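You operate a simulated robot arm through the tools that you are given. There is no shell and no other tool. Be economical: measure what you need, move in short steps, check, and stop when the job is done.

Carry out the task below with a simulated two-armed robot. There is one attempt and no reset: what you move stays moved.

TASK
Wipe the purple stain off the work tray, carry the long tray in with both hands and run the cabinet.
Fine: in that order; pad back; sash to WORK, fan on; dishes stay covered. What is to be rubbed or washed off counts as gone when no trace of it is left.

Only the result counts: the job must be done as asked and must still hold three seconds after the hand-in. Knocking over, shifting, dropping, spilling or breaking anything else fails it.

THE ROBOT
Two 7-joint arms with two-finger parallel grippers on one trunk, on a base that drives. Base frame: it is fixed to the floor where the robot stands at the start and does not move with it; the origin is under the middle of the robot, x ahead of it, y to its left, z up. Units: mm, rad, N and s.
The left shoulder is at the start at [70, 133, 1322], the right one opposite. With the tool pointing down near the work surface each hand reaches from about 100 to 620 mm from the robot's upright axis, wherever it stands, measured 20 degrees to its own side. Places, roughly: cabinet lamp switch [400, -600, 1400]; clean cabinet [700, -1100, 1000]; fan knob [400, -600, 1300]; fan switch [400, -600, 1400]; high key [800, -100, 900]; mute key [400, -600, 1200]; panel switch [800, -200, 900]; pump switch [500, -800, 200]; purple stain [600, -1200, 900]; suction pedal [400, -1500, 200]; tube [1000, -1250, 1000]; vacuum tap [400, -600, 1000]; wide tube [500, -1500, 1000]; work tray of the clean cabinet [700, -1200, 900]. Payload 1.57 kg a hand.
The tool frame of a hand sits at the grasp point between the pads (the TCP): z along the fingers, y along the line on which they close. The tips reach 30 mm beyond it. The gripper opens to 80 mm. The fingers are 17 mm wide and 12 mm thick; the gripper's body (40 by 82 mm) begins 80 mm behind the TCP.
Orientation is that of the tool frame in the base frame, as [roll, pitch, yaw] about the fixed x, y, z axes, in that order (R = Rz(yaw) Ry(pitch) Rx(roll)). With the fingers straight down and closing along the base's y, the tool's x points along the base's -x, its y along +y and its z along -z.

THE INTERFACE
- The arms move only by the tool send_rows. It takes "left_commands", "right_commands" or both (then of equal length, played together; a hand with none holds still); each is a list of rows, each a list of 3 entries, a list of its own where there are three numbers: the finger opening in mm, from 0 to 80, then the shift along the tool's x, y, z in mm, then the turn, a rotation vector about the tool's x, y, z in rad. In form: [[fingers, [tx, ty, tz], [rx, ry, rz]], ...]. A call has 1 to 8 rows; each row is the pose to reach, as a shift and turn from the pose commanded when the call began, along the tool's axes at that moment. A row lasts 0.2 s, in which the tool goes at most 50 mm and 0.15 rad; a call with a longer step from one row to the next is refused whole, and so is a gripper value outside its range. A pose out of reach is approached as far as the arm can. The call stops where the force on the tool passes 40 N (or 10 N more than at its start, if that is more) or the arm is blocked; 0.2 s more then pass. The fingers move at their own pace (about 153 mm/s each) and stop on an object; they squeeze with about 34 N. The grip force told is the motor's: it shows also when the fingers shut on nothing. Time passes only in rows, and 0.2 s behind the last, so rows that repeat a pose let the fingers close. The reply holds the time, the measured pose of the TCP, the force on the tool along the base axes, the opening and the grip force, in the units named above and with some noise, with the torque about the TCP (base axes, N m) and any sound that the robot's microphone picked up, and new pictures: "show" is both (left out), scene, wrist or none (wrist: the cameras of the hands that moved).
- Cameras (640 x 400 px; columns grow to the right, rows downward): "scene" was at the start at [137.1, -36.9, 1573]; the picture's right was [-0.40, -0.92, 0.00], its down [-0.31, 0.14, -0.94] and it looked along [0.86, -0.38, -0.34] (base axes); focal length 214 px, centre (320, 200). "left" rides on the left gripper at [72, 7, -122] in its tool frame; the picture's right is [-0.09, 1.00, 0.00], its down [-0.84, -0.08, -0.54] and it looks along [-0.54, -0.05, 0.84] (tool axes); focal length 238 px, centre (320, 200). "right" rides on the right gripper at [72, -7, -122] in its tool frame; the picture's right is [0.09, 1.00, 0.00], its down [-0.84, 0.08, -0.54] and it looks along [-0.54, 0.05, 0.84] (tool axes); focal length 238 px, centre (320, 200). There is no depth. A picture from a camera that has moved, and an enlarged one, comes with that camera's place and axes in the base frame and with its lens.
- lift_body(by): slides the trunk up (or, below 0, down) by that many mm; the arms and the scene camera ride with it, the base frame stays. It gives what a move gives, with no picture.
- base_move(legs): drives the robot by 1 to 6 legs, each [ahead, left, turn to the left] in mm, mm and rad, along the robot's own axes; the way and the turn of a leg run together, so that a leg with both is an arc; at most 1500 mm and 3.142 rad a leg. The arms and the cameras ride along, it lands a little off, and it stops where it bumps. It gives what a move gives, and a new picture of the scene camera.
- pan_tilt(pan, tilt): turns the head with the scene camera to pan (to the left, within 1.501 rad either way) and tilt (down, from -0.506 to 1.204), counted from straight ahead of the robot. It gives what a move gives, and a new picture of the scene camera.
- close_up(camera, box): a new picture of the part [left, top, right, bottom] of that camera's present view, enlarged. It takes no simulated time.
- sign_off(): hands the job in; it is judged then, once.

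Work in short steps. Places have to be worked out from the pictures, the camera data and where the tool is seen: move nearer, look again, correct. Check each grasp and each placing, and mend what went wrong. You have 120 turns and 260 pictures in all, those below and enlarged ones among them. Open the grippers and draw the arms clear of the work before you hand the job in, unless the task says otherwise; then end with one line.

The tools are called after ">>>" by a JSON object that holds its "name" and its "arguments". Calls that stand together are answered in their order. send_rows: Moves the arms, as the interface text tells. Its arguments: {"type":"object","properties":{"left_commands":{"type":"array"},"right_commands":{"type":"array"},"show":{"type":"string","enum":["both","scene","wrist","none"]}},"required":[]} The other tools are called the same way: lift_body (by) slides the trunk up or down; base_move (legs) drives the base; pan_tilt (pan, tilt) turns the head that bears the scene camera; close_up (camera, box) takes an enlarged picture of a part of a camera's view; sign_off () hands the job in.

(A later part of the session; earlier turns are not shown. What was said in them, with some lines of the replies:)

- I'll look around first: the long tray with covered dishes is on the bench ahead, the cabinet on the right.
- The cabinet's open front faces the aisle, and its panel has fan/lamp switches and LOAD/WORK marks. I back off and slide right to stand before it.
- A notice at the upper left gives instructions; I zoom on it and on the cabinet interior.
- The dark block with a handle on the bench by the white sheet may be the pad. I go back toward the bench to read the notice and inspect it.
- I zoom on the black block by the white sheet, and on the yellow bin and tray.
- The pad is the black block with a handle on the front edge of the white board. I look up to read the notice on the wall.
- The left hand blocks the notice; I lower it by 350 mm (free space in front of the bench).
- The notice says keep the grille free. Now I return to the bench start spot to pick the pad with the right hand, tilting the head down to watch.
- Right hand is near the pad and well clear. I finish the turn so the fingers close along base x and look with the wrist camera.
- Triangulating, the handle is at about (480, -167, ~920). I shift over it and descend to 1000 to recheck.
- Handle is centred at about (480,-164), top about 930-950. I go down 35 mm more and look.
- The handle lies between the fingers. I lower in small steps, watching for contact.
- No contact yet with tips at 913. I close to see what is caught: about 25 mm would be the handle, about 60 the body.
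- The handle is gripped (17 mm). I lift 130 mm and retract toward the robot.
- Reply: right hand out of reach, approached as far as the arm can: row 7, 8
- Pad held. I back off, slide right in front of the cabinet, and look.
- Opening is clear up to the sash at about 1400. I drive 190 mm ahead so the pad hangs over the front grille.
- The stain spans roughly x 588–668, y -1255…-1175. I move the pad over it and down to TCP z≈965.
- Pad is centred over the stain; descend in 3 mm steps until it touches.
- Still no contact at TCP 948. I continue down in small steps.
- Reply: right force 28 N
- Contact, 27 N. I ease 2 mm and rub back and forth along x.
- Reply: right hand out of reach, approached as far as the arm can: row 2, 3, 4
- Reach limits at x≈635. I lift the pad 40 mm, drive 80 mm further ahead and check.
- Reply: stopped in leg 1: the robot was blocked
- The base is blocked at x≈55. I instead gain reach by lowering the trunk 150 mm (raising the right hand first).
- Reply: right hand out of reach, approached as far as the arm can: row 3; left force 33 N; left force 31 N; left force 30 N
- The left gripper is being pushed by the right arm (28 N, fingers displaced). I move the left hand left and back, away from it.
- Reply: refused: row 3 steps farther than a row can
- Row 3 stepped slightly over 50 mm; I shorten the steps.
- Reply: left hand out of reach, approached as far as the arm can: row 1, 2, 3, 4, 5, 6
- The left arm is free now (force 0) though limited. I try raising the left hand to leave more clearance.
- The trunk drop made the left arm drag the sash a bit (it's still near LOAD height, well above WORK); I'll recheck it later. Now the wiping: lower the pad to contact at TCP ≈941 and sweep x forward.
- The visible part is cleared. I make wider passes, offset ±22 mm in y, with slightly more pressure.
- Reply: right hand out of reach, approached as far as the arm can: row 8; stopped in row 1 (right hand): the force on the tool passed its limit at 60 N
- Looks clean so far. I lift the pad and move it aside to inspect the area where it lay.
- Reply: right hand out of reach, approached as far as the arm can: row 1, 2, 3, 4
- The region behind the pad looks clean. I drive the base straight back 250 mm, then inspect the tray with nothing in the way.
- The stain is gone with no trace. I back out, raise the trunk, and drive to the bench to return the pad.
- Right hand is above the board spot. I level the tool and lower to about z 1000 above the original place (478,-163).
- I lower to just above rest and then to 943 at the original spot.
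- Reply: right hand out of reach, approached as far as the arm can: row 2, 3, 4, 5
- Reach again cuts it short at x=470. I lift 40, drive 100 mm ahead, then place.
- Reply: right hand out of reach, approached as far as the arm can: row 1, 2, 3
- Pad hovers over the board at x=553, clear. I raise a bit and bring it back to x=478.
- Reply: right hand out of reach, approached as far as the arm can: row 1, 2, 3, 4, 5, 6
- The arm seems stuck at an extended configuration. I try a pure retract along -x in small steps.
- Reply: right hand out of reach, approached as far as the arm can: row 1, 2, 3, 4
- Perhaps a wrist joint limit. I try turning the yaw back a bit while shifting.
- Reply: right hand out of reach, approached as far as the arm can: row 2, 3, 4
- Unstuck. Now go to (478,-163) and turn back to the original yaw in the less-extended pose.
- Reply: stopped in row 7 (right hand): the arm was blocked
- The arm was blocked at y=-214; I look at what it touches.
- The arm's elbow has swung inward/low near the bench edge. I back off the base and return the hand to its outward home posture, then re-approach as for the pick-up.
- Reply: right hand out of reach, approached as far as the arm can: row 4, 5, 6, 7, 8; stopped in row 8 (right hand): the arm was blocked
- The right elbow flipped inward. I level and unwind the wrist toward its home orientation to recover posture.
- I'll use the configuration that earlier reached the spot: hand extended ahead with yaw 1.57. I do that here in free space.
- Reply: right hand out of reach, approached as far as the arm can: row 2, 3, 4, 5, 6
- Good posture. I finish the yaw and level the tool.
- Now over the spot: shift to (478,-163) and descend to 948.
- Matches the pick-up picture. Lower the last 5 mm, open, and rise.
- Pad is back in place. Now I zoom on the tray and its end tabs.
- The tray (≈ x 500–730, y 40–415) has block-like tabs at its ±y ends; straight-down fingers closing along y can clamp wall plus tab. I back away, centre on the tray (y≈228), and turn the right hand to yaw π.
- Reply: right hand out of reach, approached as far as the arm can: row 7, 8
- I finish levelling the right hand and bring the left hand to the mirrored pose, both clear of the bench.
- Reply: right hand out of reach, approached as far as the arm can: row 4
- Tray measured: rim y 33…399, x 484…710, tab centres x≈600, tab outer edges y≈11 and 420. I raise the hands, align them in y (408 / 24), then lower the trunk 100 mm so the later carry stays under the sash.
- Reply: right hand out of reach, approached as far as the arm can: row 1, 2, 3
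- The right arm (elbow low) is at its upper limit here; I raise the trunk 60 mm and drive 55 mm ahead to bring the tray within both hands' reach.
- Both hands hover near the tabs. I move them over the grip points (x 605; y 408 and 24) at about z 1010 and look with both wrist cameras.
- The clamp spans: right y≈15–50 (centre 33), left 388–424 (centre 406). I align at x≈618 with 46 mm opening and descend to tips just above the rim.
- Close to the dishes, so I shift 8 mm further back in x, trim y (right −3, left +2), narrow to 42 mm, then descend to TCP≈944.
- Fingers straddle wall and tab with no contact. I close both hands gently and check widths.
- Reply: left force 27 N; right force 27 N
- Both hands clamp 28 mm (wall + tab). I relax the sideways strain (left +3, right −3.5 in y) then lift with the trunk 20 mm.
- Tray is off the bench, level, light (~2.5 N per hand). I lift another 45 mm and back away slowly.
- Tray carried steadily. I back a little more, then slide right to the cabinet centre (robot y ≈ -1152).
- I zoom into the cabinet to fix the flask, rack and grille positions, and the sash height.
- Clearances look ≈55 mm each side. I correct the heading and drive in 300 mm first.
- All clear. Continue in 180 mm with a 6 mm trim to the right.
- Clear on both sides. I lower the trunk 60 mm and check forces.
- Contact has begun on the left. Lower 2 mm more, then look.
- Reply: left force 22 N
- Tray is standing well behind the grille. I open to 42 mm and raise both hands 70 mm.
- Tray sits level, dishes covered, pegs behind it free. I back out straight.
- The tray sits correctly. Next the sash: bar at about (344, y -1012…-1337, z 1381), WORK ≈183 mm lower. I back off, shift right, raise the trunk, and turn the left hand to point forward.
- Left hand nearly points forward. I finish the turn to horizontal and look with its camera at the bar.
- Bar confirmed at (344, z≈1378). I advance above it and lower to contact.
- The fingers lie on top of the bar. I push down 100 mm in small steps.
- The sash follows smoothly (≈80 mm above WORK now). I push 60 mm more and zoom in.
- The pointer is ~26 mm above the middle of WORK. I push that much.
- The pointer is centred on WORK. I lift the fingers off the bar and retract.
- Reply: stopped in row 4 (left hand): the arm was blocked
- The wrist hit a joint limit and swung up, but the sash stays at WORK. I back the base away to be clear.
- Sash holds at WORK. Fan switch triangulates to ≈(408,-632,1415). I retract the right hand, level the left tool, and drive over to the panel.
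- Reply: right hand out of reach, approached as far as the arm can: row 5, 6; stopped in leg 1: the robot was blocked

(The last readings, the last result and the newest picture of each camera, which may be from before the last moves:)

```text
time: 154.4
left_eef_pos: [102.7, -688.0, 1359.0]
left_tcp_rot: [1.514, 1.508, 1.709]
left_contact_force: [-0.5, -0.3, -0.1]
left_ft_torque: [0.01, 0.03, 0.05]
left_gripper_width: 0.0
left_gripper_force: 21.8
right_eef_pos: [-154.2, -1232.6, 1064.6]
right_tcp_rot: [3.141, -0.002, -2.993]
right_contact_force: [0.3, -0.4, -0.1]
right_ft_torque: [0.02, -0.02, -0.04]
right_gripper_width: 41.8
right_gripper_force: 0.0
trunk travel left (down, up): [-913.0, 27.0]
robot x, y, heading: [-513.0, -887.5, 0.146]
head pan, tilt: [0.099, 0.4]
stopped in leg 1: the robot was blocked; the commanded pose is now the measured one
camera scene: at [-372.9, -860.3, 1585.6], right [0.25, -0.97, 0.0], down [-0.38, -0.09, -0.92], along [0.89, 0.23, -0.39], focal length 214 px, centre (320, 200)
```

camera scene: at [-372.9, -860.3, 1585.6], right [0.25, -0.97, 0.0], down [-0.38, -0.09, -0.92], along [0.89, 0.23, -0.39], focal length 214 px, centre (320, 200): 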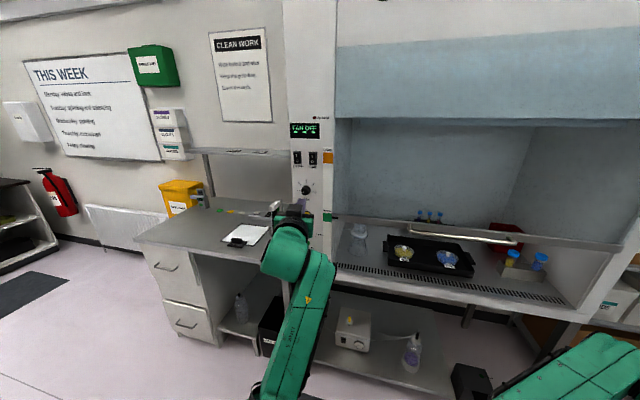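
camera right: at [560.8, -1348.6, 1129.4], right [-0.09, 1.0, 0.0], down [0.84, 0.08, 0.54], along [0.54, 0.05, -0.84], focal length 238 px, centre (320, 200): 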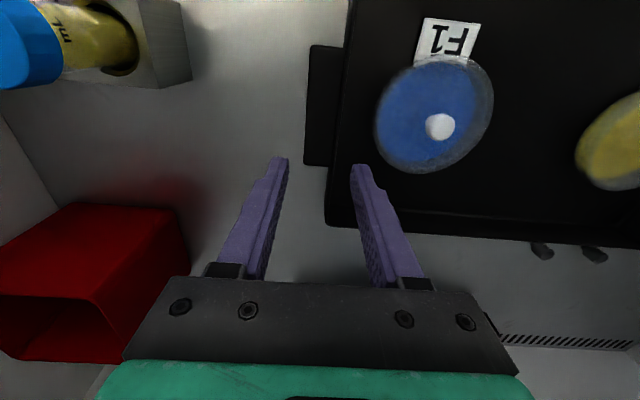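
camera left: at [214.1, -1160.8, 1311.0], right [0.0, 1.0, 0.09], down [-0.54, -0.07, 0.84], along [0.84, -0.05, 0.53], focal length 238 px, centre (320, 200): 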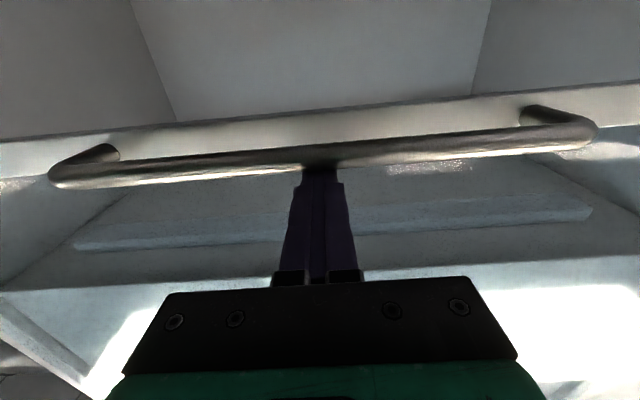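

The base bumped something beside/behind. I look left and right to see.

>>> {"name": "pan_tilt", "arguments": {"pan": 1.5, "tilt": 0.8}}

>>> {"name": "pan_tilt", "arguments": {"pan": -1.5, "tilt": 0.6}}

```text
time: 155.9
left_eef_pos: [102.9, -683.6, 1359.5]
left_tcp_rot: [1.501, 1.512, 1.698]
left_contact_force: [-0.2, 0.9, -0.4]
left_ft_torque: [0.04, -0.02, 0.0]
left_gripper_width: 0.0
left_gripper_force: 21.1
right_eef_pos: [-154.4, -1229.6, 1066.1]
right_tcp_rot: [-3.14, -0.002, -2.992]
right_contact_force: [0.5, 0.0, -0.6]
right_ft_torque: [-0.03, -0.01, 0.05]
right_gripper_width: 41.9
right_gripper_force: 0.0
trunk travel left (down, up): [-913.0, 27.0]
robot x, y, heading: [-516.5, -885.9, 0.144]
head pan, tilt: [1.499, 0.799]
camera scene: at [-470.3, -797.4, 1550.6], right [1.0, 0.08, 0.0], down [0.05, -0.71, -0.7], along [-0.05, 0.7, -0.72], focal length 214 px, centre (320, 200)
```

scene: 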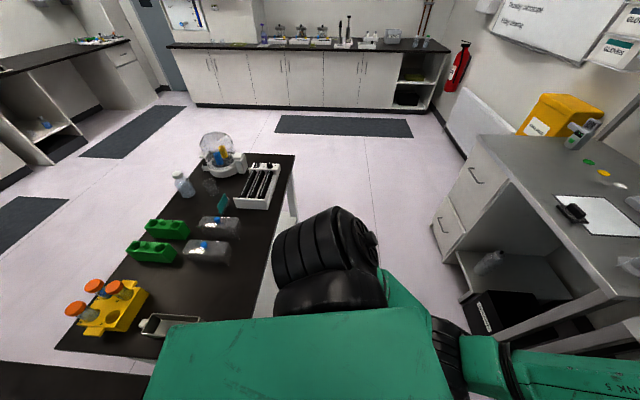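

```text
time: 158.6
left_eef_pos: [103.2, -683.6, 1359.0]
left_tcp_rot: [1.501, 1.512, 1.696]
left_contact_force: [-0.4, -0.4, -0.2]
left_ft_torque: [0.0, 0.02, 0.0]
left_gripper_width: 0.1
left_gripper_force: 21.1
right_eef_pos: [-155.8, -1229.8, 1066.6]
right_tcp_rot: [-3.141, -0.001, -2.993]
right_contact_force: [0.0, 0.5, -0.7]
right_ft_torque: [0.01, 0.04, -0.02]
right_gripper_width: 42.0
right_gripper_force: 0.1
trunk travel left (down, up): [-913.0, 27.0]
robot x, y, heading: [-517.1, -887.4, 0.151]
head pan, tilt: [-1.499, 0.6]
camera scene: at [-444.7, -964.5, 1567.5], right [-0.98, -0.22, 0.0], down [-0.12, 0.55, -0.83], along [0.18, -0.81, -0.56], focal length 214 px, centre (320, 200)
```

scene: 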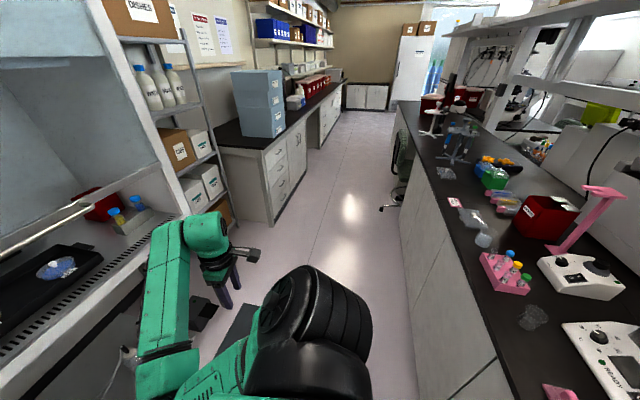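

The base nudged the end of a side bench behind-left; everything on it still stands. I move ahead and straighten, then slide left.

>>> {"name": "base_move", "arguments": {"legs": [[130, 0, -0.148], [0, 165, 0]]}}

>>> {"name": "pan_tilt", "arguments": {"pan": 0, "tilt": 0.25}}

```text
time: 159.4
left_eef_pos: [122.4, -696.8, 1362.5]
left_tcp_rot: [1.402, 1.512, 1.573]
left_contact_force: [0.2, -0.1, 0.7]
left_ft_torque: [-0.02, 0.04, -0.03]
left_gripper_width: 0.1
left_gripper_force: 21.5
right_eef_pos: [-146.1, -1236.4, 1068.0]
right_tcp_rot: [-3.14, 0.004, -3.017]
right_contact_force: [-1.1, -0.7, 0.4]
right_ft_torque: [0.03, -0.02, 0.0]
right_gripper_width: 42.2
right_gripper_force: 0.0
trunk travel left (down, up): [-913.0, 27.0]
robot x, y, heading: [-493.4, -887.0, 0.127]
head pan, tilt: [-1.499, 0.6]
stopped in leg 1: the robot was blocked; the commanded pose is now the measured one
camera scene: at [-430.9, -964.2, 1567.9], right [-0.98, -0.19, -0.01], down [-0.11, 0.55, -0.83], along [0.16, -0.81, -0.56], focal length 214 px, centre (320, 200)
```

scene: 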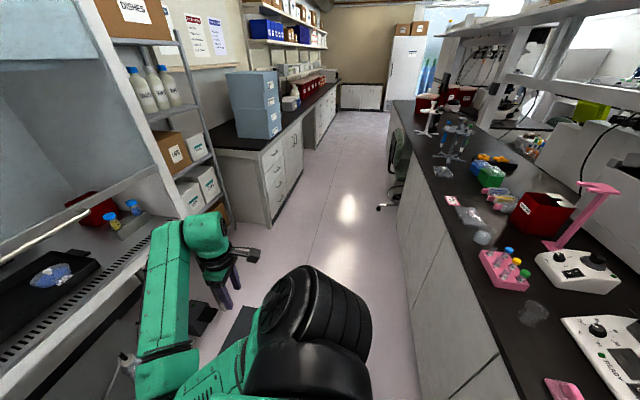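

```text
time: 161.0
left_eef_pos: [131.4, -697.1, 1358.2]
left_tcp_rot: [1.498, 1.512, 1.673]
left_contact_force: [0.5, -0.5, 0.3]
left_ft_torque: [0.0, -0.02, 0.02]
left_gripper_width: 0.0
left_gripper_force: 21.4
right_eef_pos: [-140.4, -1237.2, 1065.3]
right_tcp_rot: [3.141, -0.002, -3.016]
right_contact_force: [0.1, -0.1, -0.4]
right_ft_torque: [-0.04, 0.01, 0.01]
right_gripper_width: 42.3
right_gripper_force: 0.0
trunk travel left (down, up): [-913.0, 27.0]
robot x, y, heading: [-491.7, -880.7, 0.123]
head pan, tilt: [0.0, 0.25]
camera scene: at [-346.8, -866.7, 1599.6], right [0.12, -0.99, 0.0], down [-0.25, -0.03, -0.97], along [0.96, 0.12, -0.25], focal length 214 px, centre (320, 200)
```

scene: 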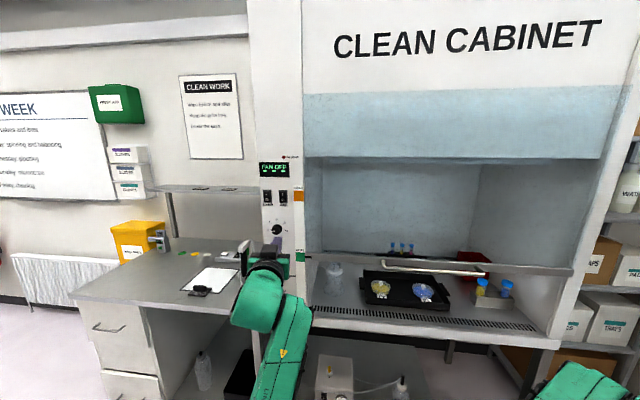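

Turning in place catches the bench; I first move straight ahead and slightly right, then straighten.

>>> {"name": "base_move", "arguments": {"legs": [[120, -30, 0], [0, 0, -0.123], [0, 180, 0]]}}

```text
time: 164.0
left_eef_pos: [272.5, -610.4, 1359.8]
left_tcp_rot: [1.496, 1.508, 1.547]
left_contact_force: [-0.3, -1.3, -0.4]
left_ft_torque: [0.02, 0.0, 0.04]
left_gripper_width: 0.1
left_gripper_force: 21.7
right_eef_pos: [-60.9, -1112.9, 1064.2]
right_tcp_rot: [3.139, -0.001, -3.137]
right_contact_force: [-0.5, 0.9, 0.5]
right_ft_torque: [0.02, 0.01, 0.0]
right_gripper_width: 41.9
right_gripper_force: 0.1
trunk travel left (down, up): [-913.0, 27.0]
robot x, y, heading: [-368.8, -721.1, 0.005]
head pan, tilt: [0.0, 0.25]
camera scene: at [-222.7, -722.5, 1599.7], right [0.01, -1.0, 0.0], down [-0.25, 0.0, -0.97], along [0.97, 0.01, -0.25], focal length 214 px, centre (320, 200)
```

scene: 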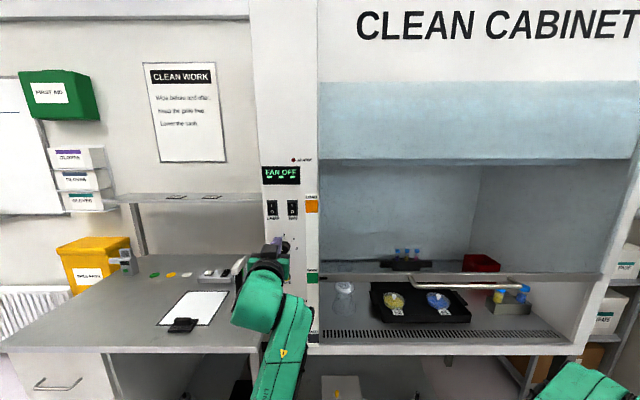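

Left hand is by the panel, pointing forward. I zoom on the switches.

>>> {"name": "close_up", "arguments": {"camera": "scene", "box": [250, 150, 330, 290]}}

>>> {"name": "close_up", "arguments": {"camera": "left", "box": [0, 0, 640, 400]}}

```text
2.86 times, centred on (290, 220) of scene
camera zoom: at [-222.7, -722.5, 1599.7], right [0.01, -1.0, 0.0], down [-0.25, 0.0, -0.97], along [0.97, 0.01, -0.25], focal length 613 px, centre (406, 143)
```

zoom: 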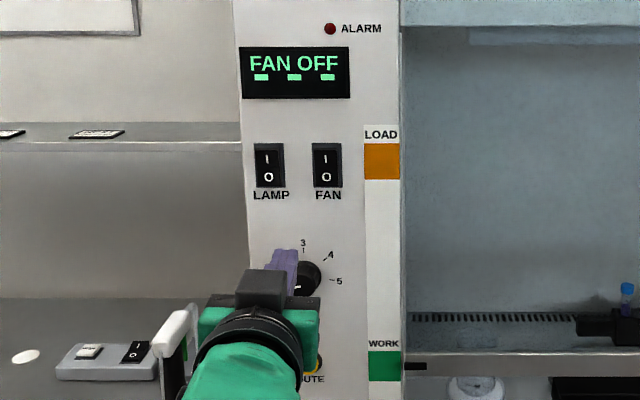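

```text
1.00 times, centred on (320, 200) of left (not enlarged: the box is as wide or as high as the picture)
camera zoom: at [150.3, -606.4, 1286.1], right [-0.05, 0.99, 0.15], down [-0.54, -0.16, 0.83], along [0.84, -0.04, 0.54], focal length 238 px, centre (320, 200)
```

zoom: 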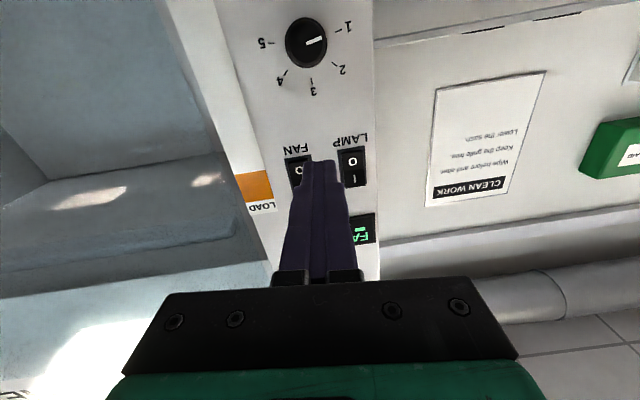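

Fan rocker centre ≈(405,-630,1413), its "I" half at z≈1425. I move the closed fingertips in front of the "I" half.

>>> {"name": "send_rows", "arguments": {"left_commands": [[0, [-33, -11, 0], [0, 0, 0]], [0, [-66, -21, 0], [0, 0, 0]], [0, [-66, -21, 35], [0, 0, 0]], [0, [-66, -21, 62], [0, 0, 0]], [0, [-66, -21, 62], [0, 0, 0]]], "show": "both"}}

>>> {"name": "close_up", "arguments": {"camera": "scene", "box": [250, 150, 330, 290]}}

>>> {"name": "close_up", "arguments": {"camera": "left", "box": [240, 80, 400, 240]}}

```text
time: 165.2
left_eef_pos: [335.1, -630.8, 1422.7]
left_tcp_rot: [1.472, 1.51, 1.526]
left_contact_force: [-0.1, 0.1, 0.2]
left_ft_torque: [0.02, 0.01, 0.01]
left_gripper_width: 0.0
left_gripper_force: 21.5
right_eef_pos: [-62.0, -1111.0, 1067.5]
right_tcp_rot: [3.141, -0.001, -3.137]
right_contact_force: [-0.2, 0.4, -0.9]
right_ft_torque: [0.01, -0.06, 0.02]
right_gripper_width: 41.9
right_gripper_force: 0.0
trunk travel left (down, up): [-913.0, 27.0]
robot x, y, heading: [-368.4, -720.1, 0.006]
head pan, tilt: [0.0, 0.25]
camera scene: at [-223.8, -719.4, 1599.8], right [0.01, -1.0, 0.0], down [-0.25, 0.0, -0.97], along [0.97, 0.01, -0.25], focal length 214 px, centre (320, 200)
camera left: at [212.6, -626.5, 1349.2], right [-0.05, 0.99, 0.15], down [-0.54, -0.16, 0.83], along [0.84, -0.04, 0.54], focal length 238 px, centre (320, 200)
```

scene: 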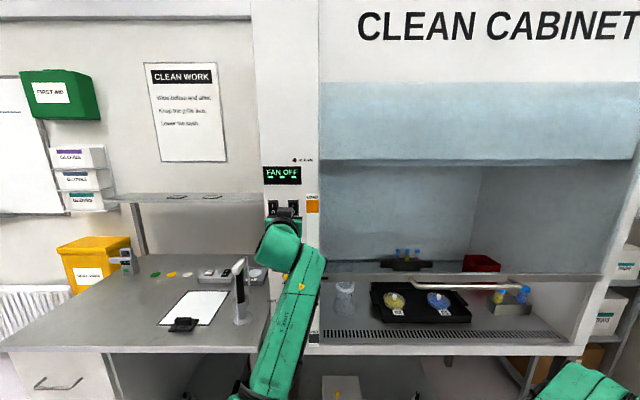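
left: 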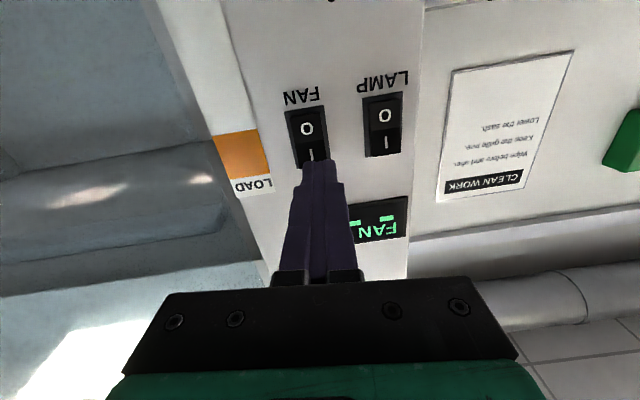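

```text
2.86 times, centred on (290, 220) of scene
camera zoom: at [-223.8, -719.4, 1599.8], right [0.01, -1.0, 0.0], down [-0.25, 0.0, -0.97], along [0.97, 0.01, -0.25], focal length 613 px, centre (406, 143)
```

zoom: 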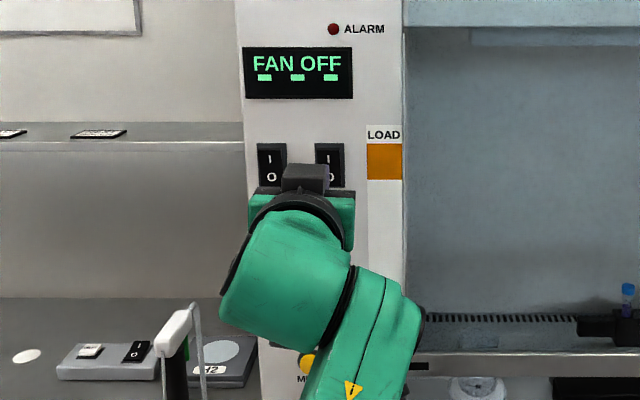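

```text
2.50 times, centred on (320, 160) of left
camera zoom: at [212.6, -626.5, 1349.2], right [-0.05, 0.99, 0.15], down [-0.54, -0.16, 0.83], along [0.84, -0.04, 0.54], focal length 596 px, centre (320, 300)
```

zoom: 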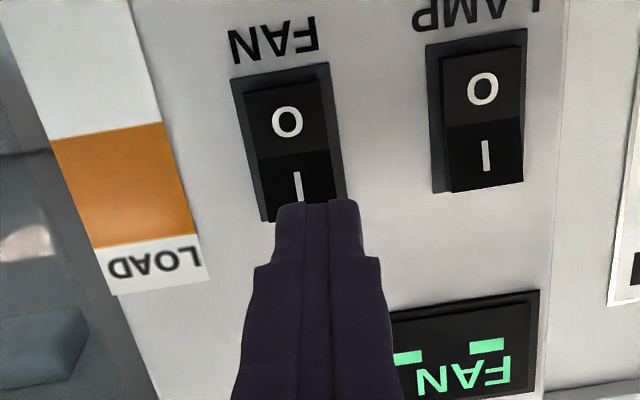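

The "I" half is at about (400,-636,1423); tips are ~5 mm too far left. I trim and push forward in small steps.

>>> {"name": "send_rows", "arguments": {"left_commands": [[0, [0, -7, 0], [0, 0, 0]], [0, [0, -8, 20], [0, 0, 0]], [0, [0, -9, 30], [0, 0, 0]], [0, [0, -9, 36], [0, 0, 0]], [0, [0, -9, 41], [0, 0, 0]], [0, [0, -9, 45], [0, 0, 0]]], "show": "scene"}}

>>> {"name": "close_up", "arguments": {"camera": "scene", "box": [250, 150, 330, 290]}}

>>> {"name": "close_up", "arguments": {"camera": "left", "box": [240, 80, 400, 240]}}

```text
time: 166.6
left_eef_pos: [371.4, -635.0, 1425.1]
left_tcp_rot: [1.462, 1.51, 1.513]
left_contact_force: [-22.5, 1.6, -9.6]
left_ft_torque: [0.14, 0.43, -0.18]
left_gripper_width: 0.1
left_gripper_force: 21.3
right_eef_pos: [-67.5, -1108.7, 1067.4]
right_tcp_rot: [-3.141, 0.005, -3.136]
right_contact_force: [0.1, 0.3, 0.8]
right_ft_torque: [0.02, -0.04, -0.04]
right_gripper_width: 41.7
right_gripper_force: 0.1
trunk travel left (down, up): [-913.0, 27.0]
robot x, y, heading: [-369.0, -721.9, 0.004]
head pan, tilt: [0.0, 0.25]
camera scene: at [-232.3, -717.7, 1600.3], right [0.01, -1.0, 0.0], down [-0.24, 0.0, -0.97], along [0.97, 0.01, -0.24], focal length 214 px, centre (320, 200)
```

scene: 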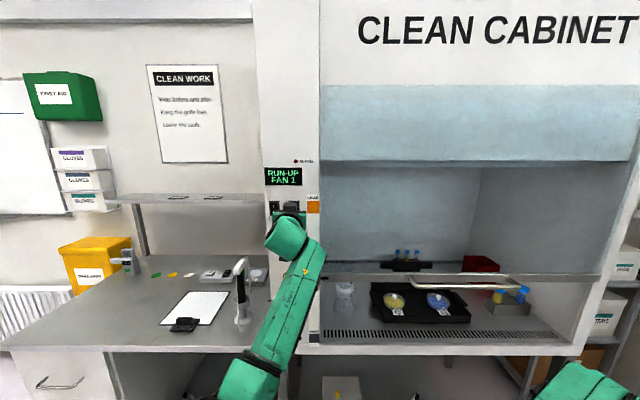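

```text
2.86 times, centred on (290, 220) of scene
camera zoom: at [-232.3, -717.7, 1600.3], right [0.01, -1.0, 0.0], down [-0.24, 0.0, -0.97], along [0.97, 0.01, -0.24], focal length 613 px, centre (406, 143)
```

zoom: 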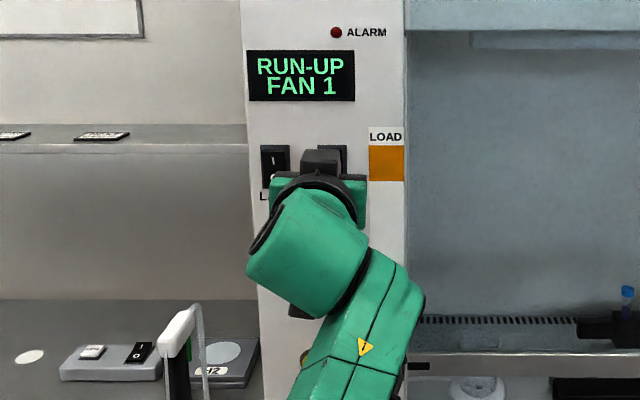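

```text
2.50 times, centred on (320, 160) of left
camera zoom: at [250.4, -631.1, 1352.2], right [-0.05, 0.99, 0.15], down [-0.54, -0.16, 0.83], along [0.84, -0.04, 0.54], focal length 596 px, centre (320, 300)
```

zoom: 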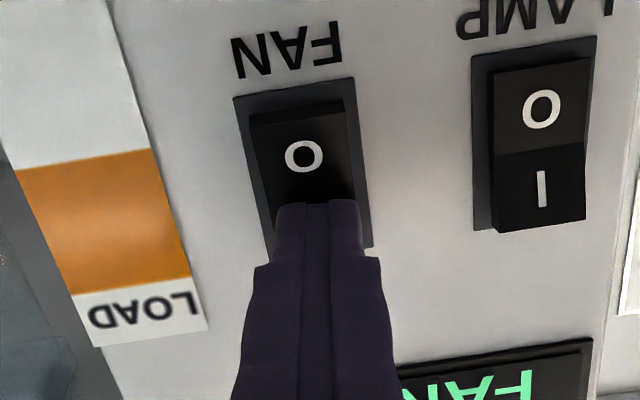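

The display reads "RUN-UP FAN 1": the fan is on. I retract the hand straight back and watch.

>>> {"name": "send_rows", "arguments": {"left_commands": [[0, [0, 0, -20], [0, 0, 0]], [0, [0, 0, -50], [0, 0, 0]]], "show": "none"}}

>>> {"name": "base_move", "arguments": {"legs": [[-80, 0, 0], [0, -250, 0]]}}

>>> {"name": "close_up", "arguments": {"camera": "scene", "box": [160, 140, 480, 340]}}

```text
time: 167.2
left_eef_pos: [325.1, -639.8, 1425.1]
left_tcp_rot: [1.431, 1.511, 1.482]
left_contact_force: [-0.3, 0.0, -0.4]
left_ft_torque: [-0.01, -0.01, -0.03]
left_gripper_width: 0.0
left_gripper_force: 21.1
right_eef_pos: [-62.9, -1110.6, 1067.5]
right_tcp_rot: [3.141, 0.001, -3.136]
right_contact_force: [-0.2, -0.2, 0.8]
right_ft_torque: [0.05, -0.02, 0.0]
right_gripper_width: 41.8
right_gripper_force: 0.0
trunk travel left (down, up): [-913.0, 27.0]
robot x, y, heading: [-366.9, -721.6, 0.006]
head pan, tilt: [0.0, 0.25]
```

```text
time: 169.6
left_eef_pos: [249.1, -880.5, 1422.8]
left_tcp_rot: [1.495, 1.513, 1.543]
left_contact_force: [0.1, 0.5, -0.7]
left_ft_torque: [-0.01, 0.04, -0.02]
left_gripper_width: 0.2
left_gripper_force: 21.4
right_eef_pos: [-143.3, -1352.5, 1067.2]
right_tcp_rot: [-3.138, -0.003, -3.137]
right_contact_force: [-0.4, 1.1, -0.2]
right_ft_torque: [-0.02, -0.02, 0.02]
right_gripper_width: 41.8
right_gripper_force: 0.2
trunk travel left (down, up): [-913.0, 27.0]
robot x, y, heading: [-448.6, -962.9, 0.006]
head pan, tilt: [0.0, 0.25]
camera scene: at [-302.9, -958.4, 1599.7], right [0.0, -1.0, 0.0], down [-0.25, 0.0, -0.97], along [0.97, 0.0, -0.25], focal length 214 px, centre (320, 200)
```

scene: 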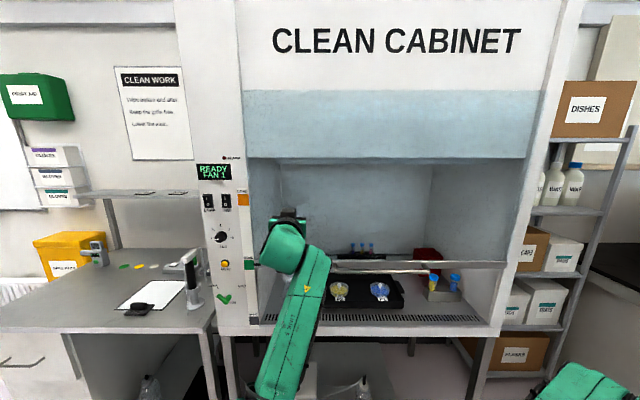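

```text
2.00 times, centred on (320, 240) of scene
camera zoom: at [-302.9, -958.4, 1599.7], right [0.0, -1.0, 0.0], down [-0.25, 0.0, -0.97], along [0.97, 0.0, -0.25], focal length 429 px, centre (320, 120)
```

zoom: 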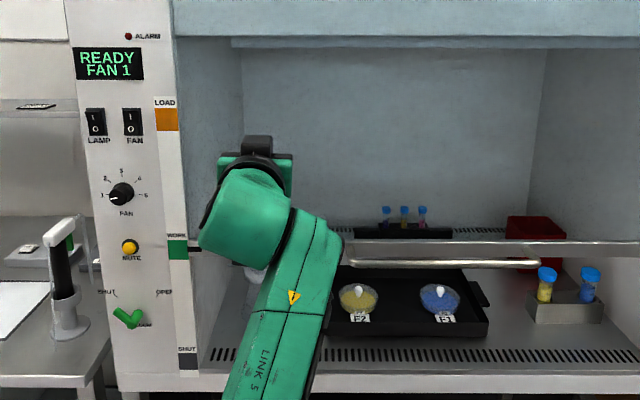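

Display "READY FAN 1", alarm off, sash at WORK, tray in with covered dishes. I open the left gripper and take a last look at the bench and pad.

>>> {"name": "send_rows", "arguments": {"left_commands": [[40, [0, 0, -20], [0, 0, 0]], [60, [0, 0, -40], [0, 0, 0]], [60, [0, 0, -40], [0, 0, 0]]], "right_commands": [[60, [0, 0, 0], [0, 0, 0]], [60, [0, 0, 0], [0, 0, 0]], [60, [0, 0, 0], [0, 0, 0]]], "show": "none"}}

>>> {"name": "close_up", "arguments": {"camera": "scene", "box": [60, 140, 380, 340]}}

```text
time: 170.4
left_eef_pos: [211.9, -878.0, 1429.0]
left_tcp_rot: [1.354, 1.501, 1.421]
left_contact_force: [0.5, -0.8, 1.5]
left_ft_torque: [-0.01, 0.0, 0.01]
left_gripper_width: 60.1
left_gripper_force: 0.0
right_eef_pos: [-139.9, -1354.0, 1065.2]
right_tcp_rot: [3.14, -0.001, -3.138]
right_contact_force: [0.2, -0.2, 0.7]
right_ft_torque: [0.02, 0.0, -0.01]
right_gripper_width: 60.1
right_gripper_force: 0.0
trunk travel left (down, up): [-913.0, 27.0]
robot x, y, heading: [-445.2, -962.0, 0.001]
head pan, tilt: [0.0, 0.25]
```

```text
2.00 times, centred on (220, 240) of scene
camera zoom: at [-302.4, -962.7, 1599.6], right [0.0, -1.0, 0.0], down [-0.25, 0.0, -0.97], along [0.97, 0.0, -0.25], focal length 429 px, centre (520, 120)
```

zoom: 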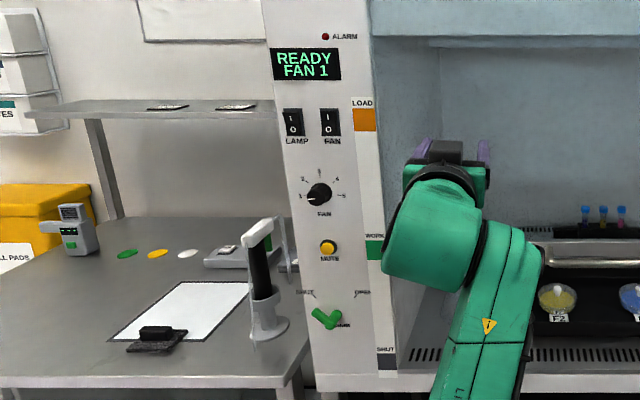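

Everything is in its place, the grippers are open and the arms are clear; I hand the job in.

>>> {"name": "sign_off", "arguments": {}}

```text
The job is handed in.
```

The purple stain is gone, the pad is back, the long tray is in behind the grille with both dishes covered, the sash is at WORK, and the fan reads "READY FAN 1". Two slips on the way: the left arm dragged the sash a little below LOAD before the tray went in, and the base nudged a side bench, where the items I could see afterwards were still standing.
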